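You operate a simulated robot arm through the tools that you are given. There is no shell and no other tool. Be economical: measure what you need, move in short steps, check, and stop when the job is done.

Carry out the task below with a simulated robot arm. There is one attempt and no reset: what you move stays moved.

TASK
Stand the crushed can beside the yellow bearing. It goes on the side that lies toward x -0.7, y +0.7 (a direction in the base frame), with about 3 cm between them.
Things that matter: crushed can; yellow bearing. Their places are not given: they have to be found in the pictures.

It is judged by the outcome, as a careful person would: the job done as asked, and still so three seconds after it is handed in. It fails if anything else is knocked over, pushed out of place, dropped, spilled or broken.

THE ROBOT
A 6-joint arm with a two-finger parallel gripper, fixed in place. Base frame: the origin is at the foot of the arm, x ahead of it, y to its left, z up; the work surface is at about z = 0. Lengths are in mm, angles in rad, forces in N, time in s.
With the tool pointing down near the work surface it reaches from about 180 to 460 mm from the base axis. Its first joint turns from -1.222 to 1.222 rad. Payload 1.9 kg.
Tool frame: the origin (TCP) lies between the finger pads and is the grasp point; the fingertips stand 23 mm ahead of it; z points along the fingers, y is the line along which they close. The gripper opens to 94 mm. The fingers are 38 mm wide and 10 mm thick; the gripper's body (54 by 96 mm) begins 39 mm behind the TCP.
Orientation is that of the tool frame in the base frame, as a unit quaternion [x, y, z, w]. With the fingers straight down and closing along the base's y, the tool's x points along the base's -x, its y along +y and its z along -z.

THE INTERFACE
- The arm moves only by the tool send_rows. Its argument "steps" is one flat list of numbers, 7 for each row, row after row: the shift along the base's x, y, z in units of 50 mm (1.0 is 50 mm), then the turn, a rotation vector about the base's x, y, z in units of 8 degrees (1.0 is 8 degrees), then the closure in counts, from 0 (fully open) to 255 (shut). In form: [x, y, z, ax, ay, az, grip, x, y, z, ax, ay, az, grip, ...]. A call has 1 to 8 rows; each row shifts and turns the commanded pose from where the row before left it. A call with a number of a shift or a turn outside -1 to 1 is refused whole. A row lasts 0.2 s, in which the tool goes at most 50 mm and 0.15 rad; a call with a longer step from one row to the next is refused whole, and so is a gripper value outside its range. A pose out of reach is approached as far as the arm can. The call stops where the force on the tool passes 40 N (or 10 N more than at its start, if that is more) or the arm is blocked; 0.2 s more then pass. The fingers move at their own pace (about 108 mm/s each) and stop on an object; they squeeze with about 43 N. The grip force told is the motor's: it shows also when the fingers shut on nothing. Time passes only in rows, and 0.2 s behind the last, so rows that do not move let the fingers close. It gives the time, the measured TCP pose, the force on the tool (base axes), the opening and the grip force at its end, in the units of the frame above (readings bear some noise), and new pictures: "pictures" is both (left out), scene, wrist or none.
- Cameras (640 x 400 px; columns grow to the right, rows downward): "scene" is fixed at [42.4, 295, 437.4]; the picture's right is [-0.83, -0.56, 0.00], its down [-0.28, 0.42, -0.86] and it looks along [0.48, -0.71, -0.51] (base axes); focal length 357 px, centre (320, 200). "wrist" rides on the gripper at [-39, 0, -44] in the tool frame; the picture's right is [0.00, -1.00, 0.00], its down [0.97, 0.00, -0.24] and it looks along [0.24, 0.00, 0.97] (tool axes); focal length 218 px, centre (320, 200).
- point_at(camera, pixels): for up to 12 pixels [column, row] of the newest picture of that camera ("zoom" is the newest enlarged one), the place [x, y, z] in the base frame of the surface seen there, good to about 3 mm, but the place of the scene camera against the robot may be out by one fixed shift of up to 18 mm in any direction. No time passes.
- close_up(camera, box): a new picture of the part [left, top, right, bottom] of that camera's present view, enlarged. No time passes.
- job_done(): hands the job in; it is judged then, once.

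Work in short steps. Measure before you move; look again where a grasp or a placing could have gone wrong, and mend it. You have 60 turns and 120 pictures in all, the two below and enlarged ones among them. Open the gripper and draw the arm clear of the work before you hand the job in, unless the task says otherwise; then end with one line.

The tools are called after "Request:" as name(argument=value, ...) on one line, values as JSON. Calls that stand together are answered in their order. send_rows: Moves the arm, as the interface text tells. Its arguments: {"type":"object","properties":{"steps":{"type":"array"},"pictures":{"type":"string","enum":["both","scene","wrist","none"]}},"required":["steps"]} The other tools are called the same way: point_at (camera, pixels) gives the place of the surface under pixels of a picture; close_up (camera, box) takes an enlarged picture of a part of a camera's view; job_done () hands the job in.

At the start:

```text
time: 0.0
ee_pos: [329.1, -166.3, 224.9]
ee_rot: [0.0, 1.0, 0.0, 0.0]
ft_force: [0.8, 0.0, -0.7]
gripper_width: 94.3
grip_force: 0.0
```

scene: 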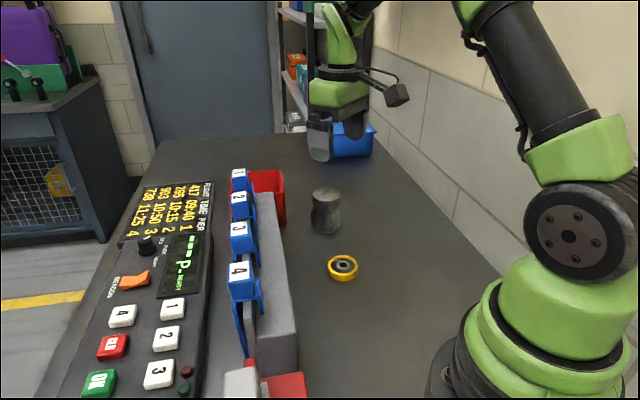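
wrist: 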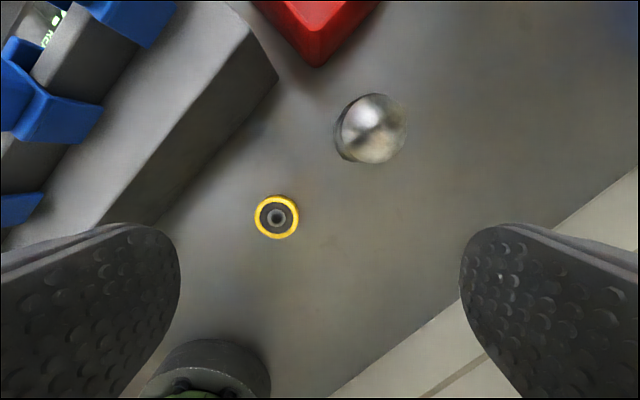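

The can is at about (326,210) in the scene and (370,128) in the wrist view; the bearing is at (343,267) and (277,217). I measure both.

Request:
point_at(camera="wrist", pixels=[[277, 217], [277, 198], [277, 236], [257, 217], [297, 217], [375, 125], [345, 150], [400, 110], [340, 130], [375, 160], [200, 180], [165, 215]])

Request:
point_at(camera="scene", pixels=[[326, 190], [326, 210], [326, 230], [313, 215], [339, 215], [343, 267], [330, 268], [357, 268], [343, 258], [343, 280], [300, 300], [285, 230]])

Request:
close_up(camera="scene", box=[220, 160, 420, 300])

Request:
close_up(camera="wrist", box=[220, 60, 440, 260])

```text
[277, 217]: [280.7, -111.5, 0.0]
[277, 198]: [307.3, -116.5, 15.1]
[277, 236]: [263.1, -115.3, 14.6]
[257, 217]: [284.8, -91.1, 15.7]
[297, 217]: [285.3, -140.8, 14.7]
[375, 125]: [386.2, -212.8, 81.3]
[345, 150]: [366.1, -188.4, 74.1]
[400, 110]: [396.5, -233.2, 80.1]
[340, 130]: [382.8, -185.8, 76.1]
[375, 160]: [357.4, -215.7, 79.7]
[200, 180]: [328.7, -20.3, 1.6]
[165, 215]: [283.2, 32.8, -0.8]
```

```text
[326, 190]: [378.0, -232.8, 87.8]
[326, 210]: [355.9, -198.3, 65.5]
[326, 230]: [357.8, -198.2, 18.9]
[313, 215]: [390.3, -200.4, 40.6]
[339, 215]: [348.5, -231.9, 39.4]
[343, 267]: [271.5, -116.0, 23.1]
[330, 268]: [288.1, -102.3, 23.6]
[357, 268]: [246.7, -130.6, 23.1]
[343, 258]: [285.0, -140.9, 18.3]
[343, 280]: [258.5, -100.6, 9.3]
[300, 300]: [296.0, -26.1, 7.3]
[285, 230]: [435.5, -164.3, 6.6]
```

```text
2.86 times, centred on (320, 230) of scene
```

zoom: 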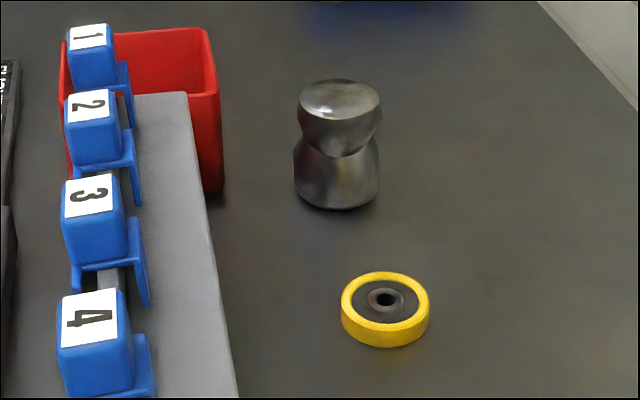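

```text
2.00 times, centred on (330, 160) of wrist
```

zoom: 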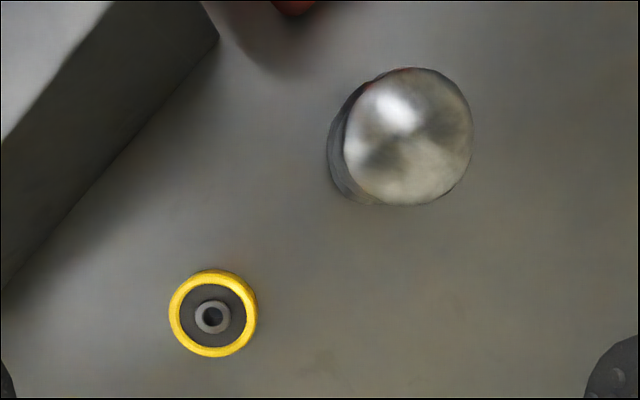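

The can stands upright with its top at z≈80 and its centre near (385,-212). The bearing centre is about (285,-116), with radius ~25. I refine the edges of both.

Request:
point_at(camera="zoom", pixels=[[348, 136], [467, 136], [408, 72], [408, 200], [408, 136], [175, 313], [252, 313], [213, 275], [213, 352], [360, 90], [455, 185], [332, 160]])

Request:
point_at(camera="wrist", pixels=[[240, 254], [318, 62], [150, 300], [205, 350]])

```text
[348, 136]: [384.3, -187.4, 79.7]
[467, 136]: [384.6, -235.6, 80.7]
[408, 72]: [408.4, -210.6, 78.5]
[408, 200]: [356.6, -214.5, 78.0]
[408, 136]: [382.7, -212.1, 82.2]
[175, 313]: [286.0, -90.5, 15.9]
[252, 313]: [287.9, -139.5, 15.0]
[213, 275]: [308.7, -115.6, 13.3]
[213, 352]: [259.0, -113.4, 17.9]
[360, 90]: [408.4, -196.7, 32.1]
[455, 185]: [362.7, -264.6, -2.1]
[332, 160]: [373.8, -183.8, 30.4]
```

```text
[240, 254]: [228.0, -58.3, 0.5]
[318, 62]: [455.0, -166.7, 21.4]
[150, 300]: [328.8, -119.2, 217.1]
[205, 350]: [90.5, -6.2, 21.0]
```

I move above the can at (383,-212) and come partway down, to z≈140, to check alignment.

Request:
send_rows(steps=[0.54, -0.46, 0, 0, 0, 0, 0, 0.54, -0.46, 0, 0, 0, 0, 0, 0, 0, -0.8, 0, 0, 0, 0, 0, 0, -0.8, 0, 0, 0, 0])

```text
time: 1.0
ee_pos: [383.7, -213.8, 143.3]
ee_rot: [0.001, 1.0, 0.0, -0.001]
ft_force: [-0.3, 0.4, -0.8]
gripper_width: 94.2
grip_force: 0.1
```

scene: 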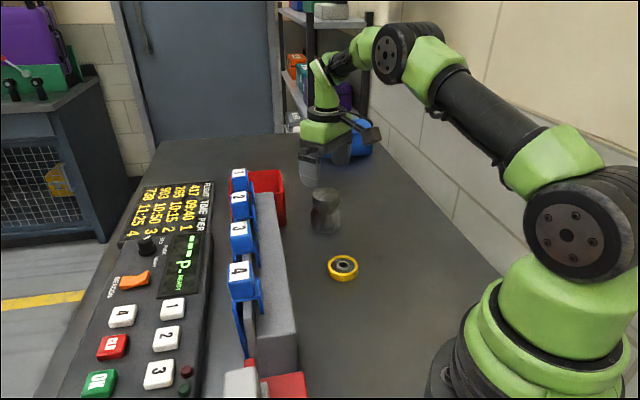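
wrist: 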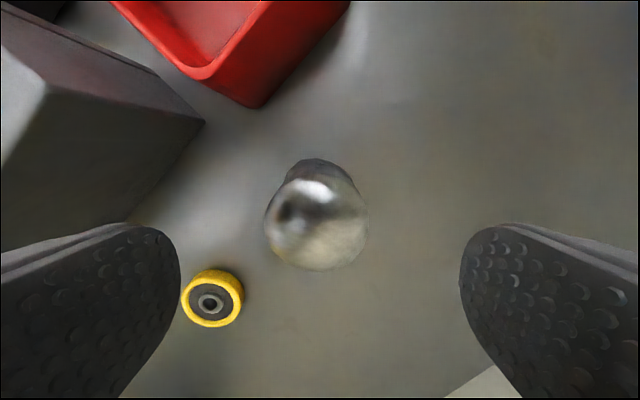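

The can is centred between the fingers. I descend to z≈54 and close.

Request:
send_rows(steps=[0, 0, -0.6, 0, 0, 0, 0, 0, 0, -0.6, 0, 0, 0, 0, 0, 0, -0.58, 0, 0, 0, 0, 0, 0, 0, 0, 0, 0, 0, 0, 0, 0, 0, 0, 0, 255, 0, 0, 0, 0, 0, 0, 255, 0, 0, 0, 0, 0, 0, 255])

```text
time: 2.6
ee_pos: [384.0, -214.3, 55.1]
ee_rot: [0.001, 1.0, 0.0, 0.0]
ft_force: [-0.3, 1.2, 0.0]
gripper_width: 57.8
grip_force: 43.5
```

scene: 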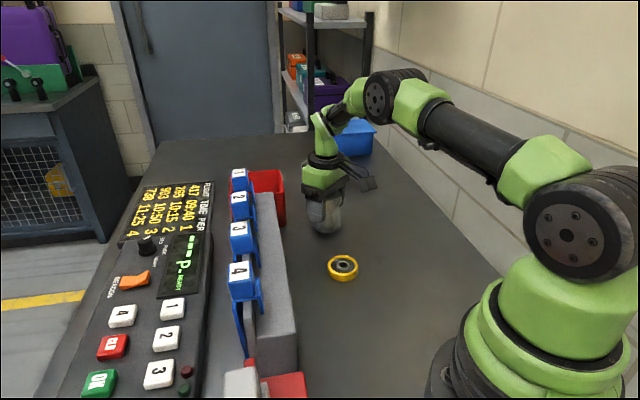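
wrist: 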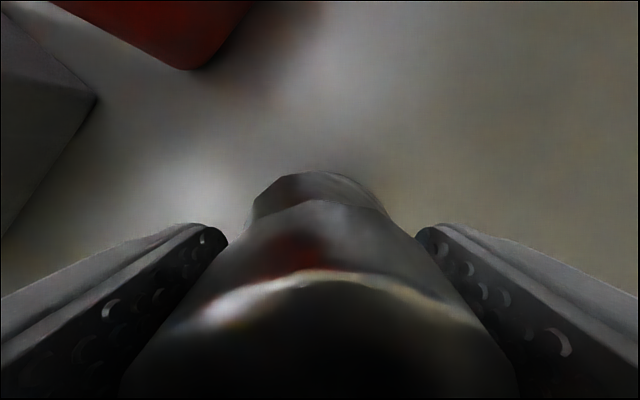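

It is gripped at 57.8 mm. I lift it and check.

Request:
send_rows(steps=[0, 0, 0.4, 0, 0, 0, 255, 0, 0, 0.5, 0, 0, 0, 255, 0, 0, 0.5, 0, 0, 0, 255, 0, 0, 0, 0, 0, 0, 255])

```text
time: 3.6
ee_pos: [385.3, -212.0, 125.7]
ee_rot: [-0.001, 1.0, 0.0, 0.0]
ft_force: [0.2, 0.1, -0.5]
gripper_width: 57.9
grip_force: 42.5
```

scene: 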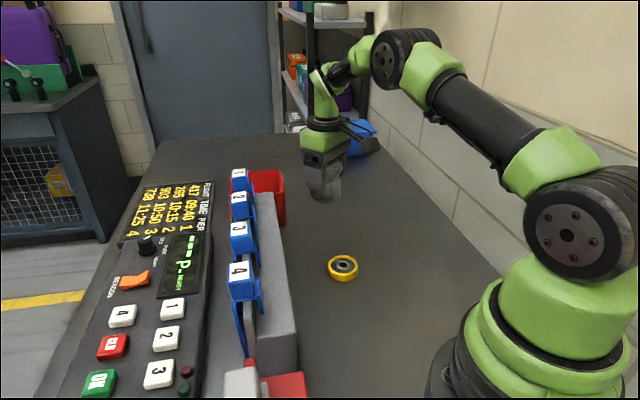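
wrist: 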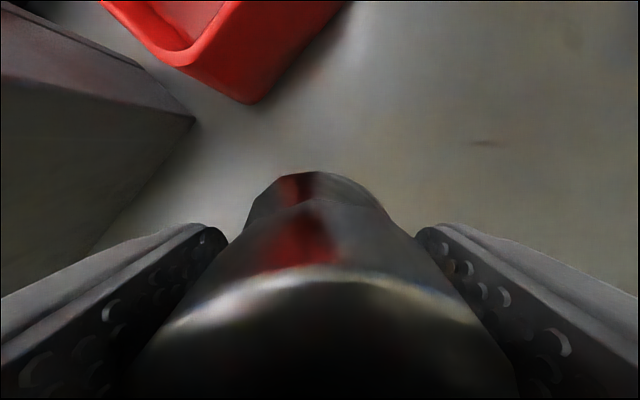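

The can is held and lifted. I carry it at height to (225,-55).

Request:
send_rows(steps=[-0.53, 0.52, 0, 0, 0, 0, 255, -0.53, 0.52, 0, 0, 0, 0, 255, -0.53, 0.52, 0, 0, 0, 0, 255, -0.53, 0.52, 0, 0, 0, 0, 255, -0.53, 0.52, 0, 0, 0, 0, 255, -0.53, 0.52, 0, 0, 0, 0, 255, 0, 0, 0, 0, 0, 0, 255])

```text
time: 5.2
ee_pos: [224.0, -55.5, 124.8]
ee_rot: [0.0, 1.0, 0.0, 0.001]
ft_force: [0.6, 0.5, -0.2]
gripper_width: 58.0
grip_force: 42.7
```

scene: 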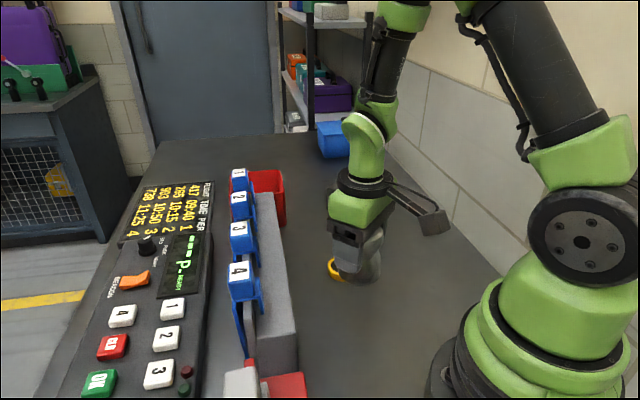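
wrist: 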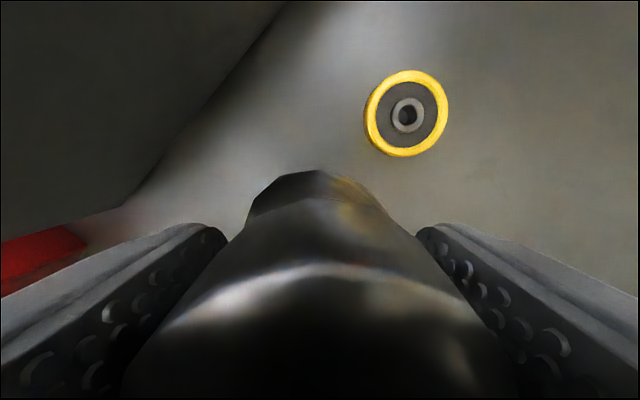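

I recheck the bearing in this wrist view, around (406,113).

Request:
point_at(camera="wrist", pixels=[[373, 113], [444, 113], [408, 74], [408, 152], [300, 200], [345, 200]])

```text
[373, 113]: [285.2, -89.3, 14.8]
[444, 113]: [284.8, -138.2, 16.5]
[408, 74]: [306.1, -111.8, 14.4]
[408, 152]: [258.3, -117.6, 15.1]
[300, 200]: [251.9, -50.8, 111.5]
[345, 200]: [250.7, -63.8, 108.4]
```

The bearing centre is (284,-114), so the position is right. I lower the can gently to the table.

Request:
send_rows(steps=[0, 0, -0.4, 0, 0, 0, 255, 0, 0, -0.4, 0, 0, 0, 255, 0, 0, -0.3, 0, 0, 0, 255, 0, 0, -0.2, 0, 0, 0, 255, 0, 0, -0.08, 0, 0, 0, 255, 0, 0, 0, 0, 0, 0, 255])

```text
time: 6.6
ee_pos: [224.4, -56.9, 56.4]
ee_rot: [0.0, 1.0, -0.001, 0.0]
ft_force: [0.1, -0.3, -0.8]
gripper_width: 57.8
grip_force: 43.3
```

scene: 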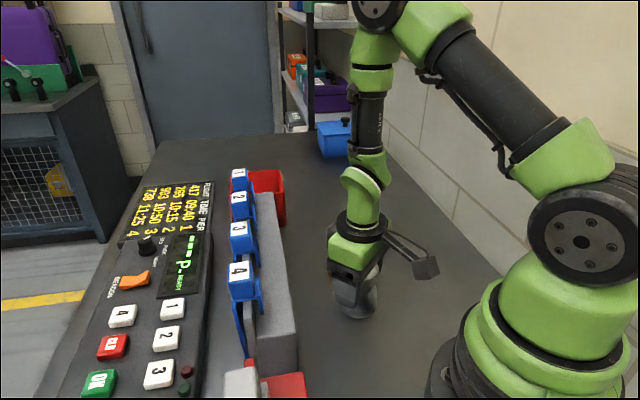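
wrist: 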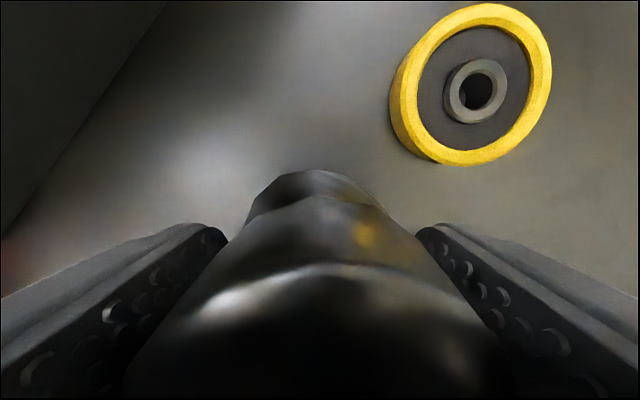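

Z is 56.4 against 55.1 at the grasp, with no contact force yet. I go down 2 mm slowly.

Request:
send_rows(steps=[0, 0.02, -0.02, 0, 0, 0, 255, 0, 0, -0.02, 0, 0, 0, 255, 0, 0, 0, 0, 0, 0, 255], pictures="none")

```text
time: 7.4
ee_pos: [224.6, -55.9, 53.8]
ee_rot: [0.001, 1.0, 0.0, 0.0]
ft_force: [-2.2, 0.0, 28.0]
gripper_width: 57.6
grip_force: 42.9
```

Contact force is 28 N, so I ease up slightly, release and rise.

Request:
send_rows(steps=[0, 0, 0.02, 0, 0, 0, 255, 0, 0, 0, 0, 0, 0, 160, 0, 0, 0, 0, 0, 0, 0, 0, 0, 0, 0, 0, 0, 0, 0, 0, 0.4, 0, 0, 0, 0, 0, 0, 0.8, 0, 0, 0, 0, 0, 0, 0.8, 0, 0, 0, 0, 0, 0, 0.8, 0, 0, 0, 0])

```text
time: 9.2
ee_pos: [224.8, -57.4, 194.5]
ee_rot: [0.001, 1.0, 0.0, 0.001]
ft_force: [-0.3, -0.4, -0.3]
gripper_width: 93.6
grip_force: 0.0
```

scene: 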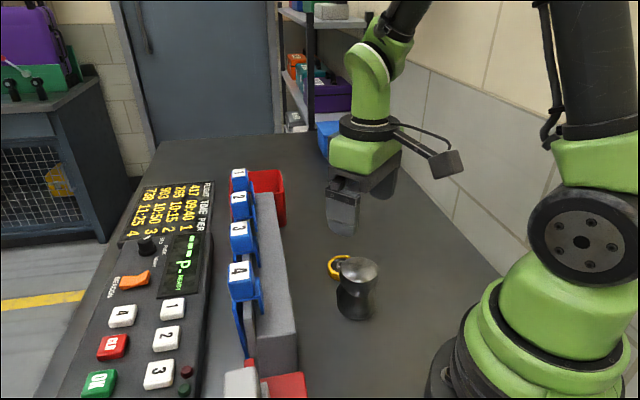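
wrist: 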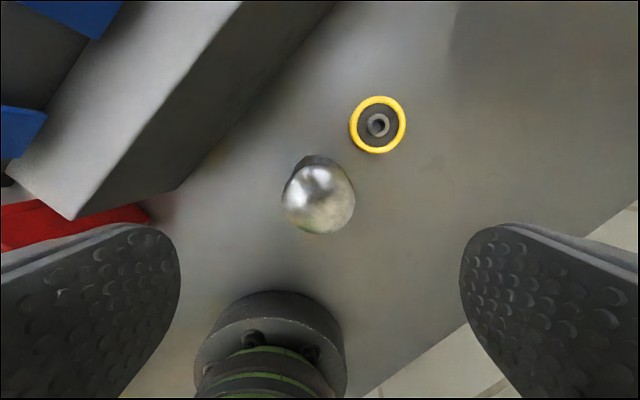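

The can stands. I move the arm back over its starting spot and measure the final layout.

Request:
send_rows(steps=[0.5, -0.5, 0.3, 0, 0, 0, 0, 0.5, -0.5, 0.3, 0, 0, 0, 0, 0.5, -0.5, 0, 0, 0, 0, 0, 0.5, -0.5, 0, 0, 0, 0, 0, 0, 0, 0, 0, 0, 0, 0])

```text
time: 10.4
ee_pos: [325.5, -157.4, 224.7]
ee_rot: [0.0, 1.0, 0.0, 0.0]
ft_force: [0.0, 0.7, -0.5]
gripper_width: 94.1
grip_force: 0.0
```

scene: 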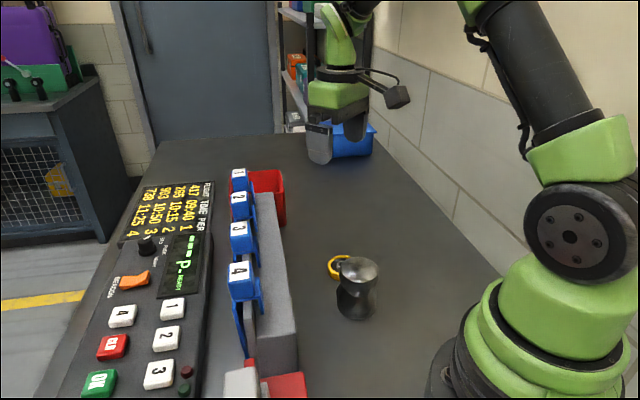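
wrist: 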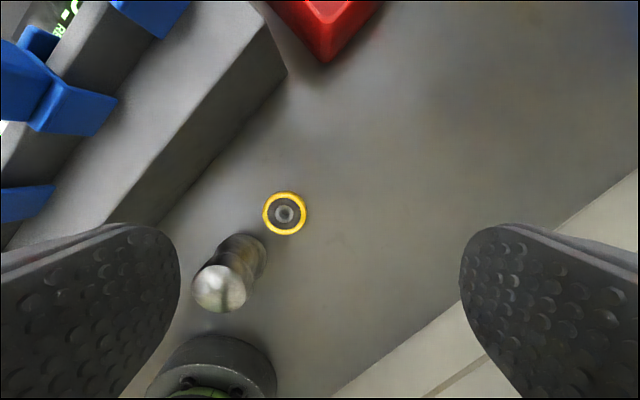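

Request:
point_at(camera="wrist", pixels=[[265, 214], [304, 214], [285, 195], [285, 232], [262, 243], [250, 236], [265, 258], [220, 288], [197, 288], [244, 288], [220, 268], [220, 307]])

Request:
close_up(camera="scene", box=[260, 220, 440, 340])

```text
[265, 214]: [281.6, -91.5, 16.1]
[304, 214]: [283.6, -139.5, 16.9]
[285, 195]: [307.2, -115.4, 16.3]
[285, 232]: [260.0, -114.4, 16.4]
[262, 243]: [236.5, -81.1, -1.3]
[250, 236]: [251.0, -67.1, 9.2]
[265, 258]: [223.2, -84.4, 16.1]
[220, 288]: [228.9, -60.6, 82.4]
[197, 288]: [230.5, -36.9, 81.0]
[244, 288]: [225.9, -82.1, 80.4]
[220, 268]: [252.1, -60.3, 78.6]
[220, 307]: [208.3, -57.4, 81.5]
```

```text
3.33 times, centred on (350, 280) of scene
```

zoom: 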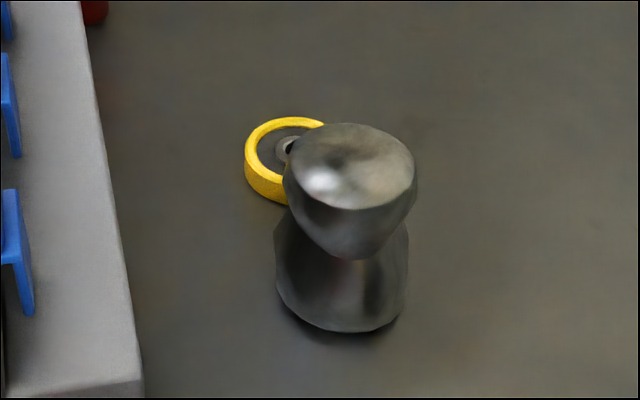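

The can stands upright with its centre near (226,-58). The bearing has not moved from (283,-115). The gap is about 28 mm in the requested direction, and the arm is clear with the gripper open.

Request:
job_done()

```text
The job is handed in.
```

The crushed can is standing upright about 3 cm from the yellow bearing, on the side toward x -0.7, y +0.7, and the bearing has not moved.
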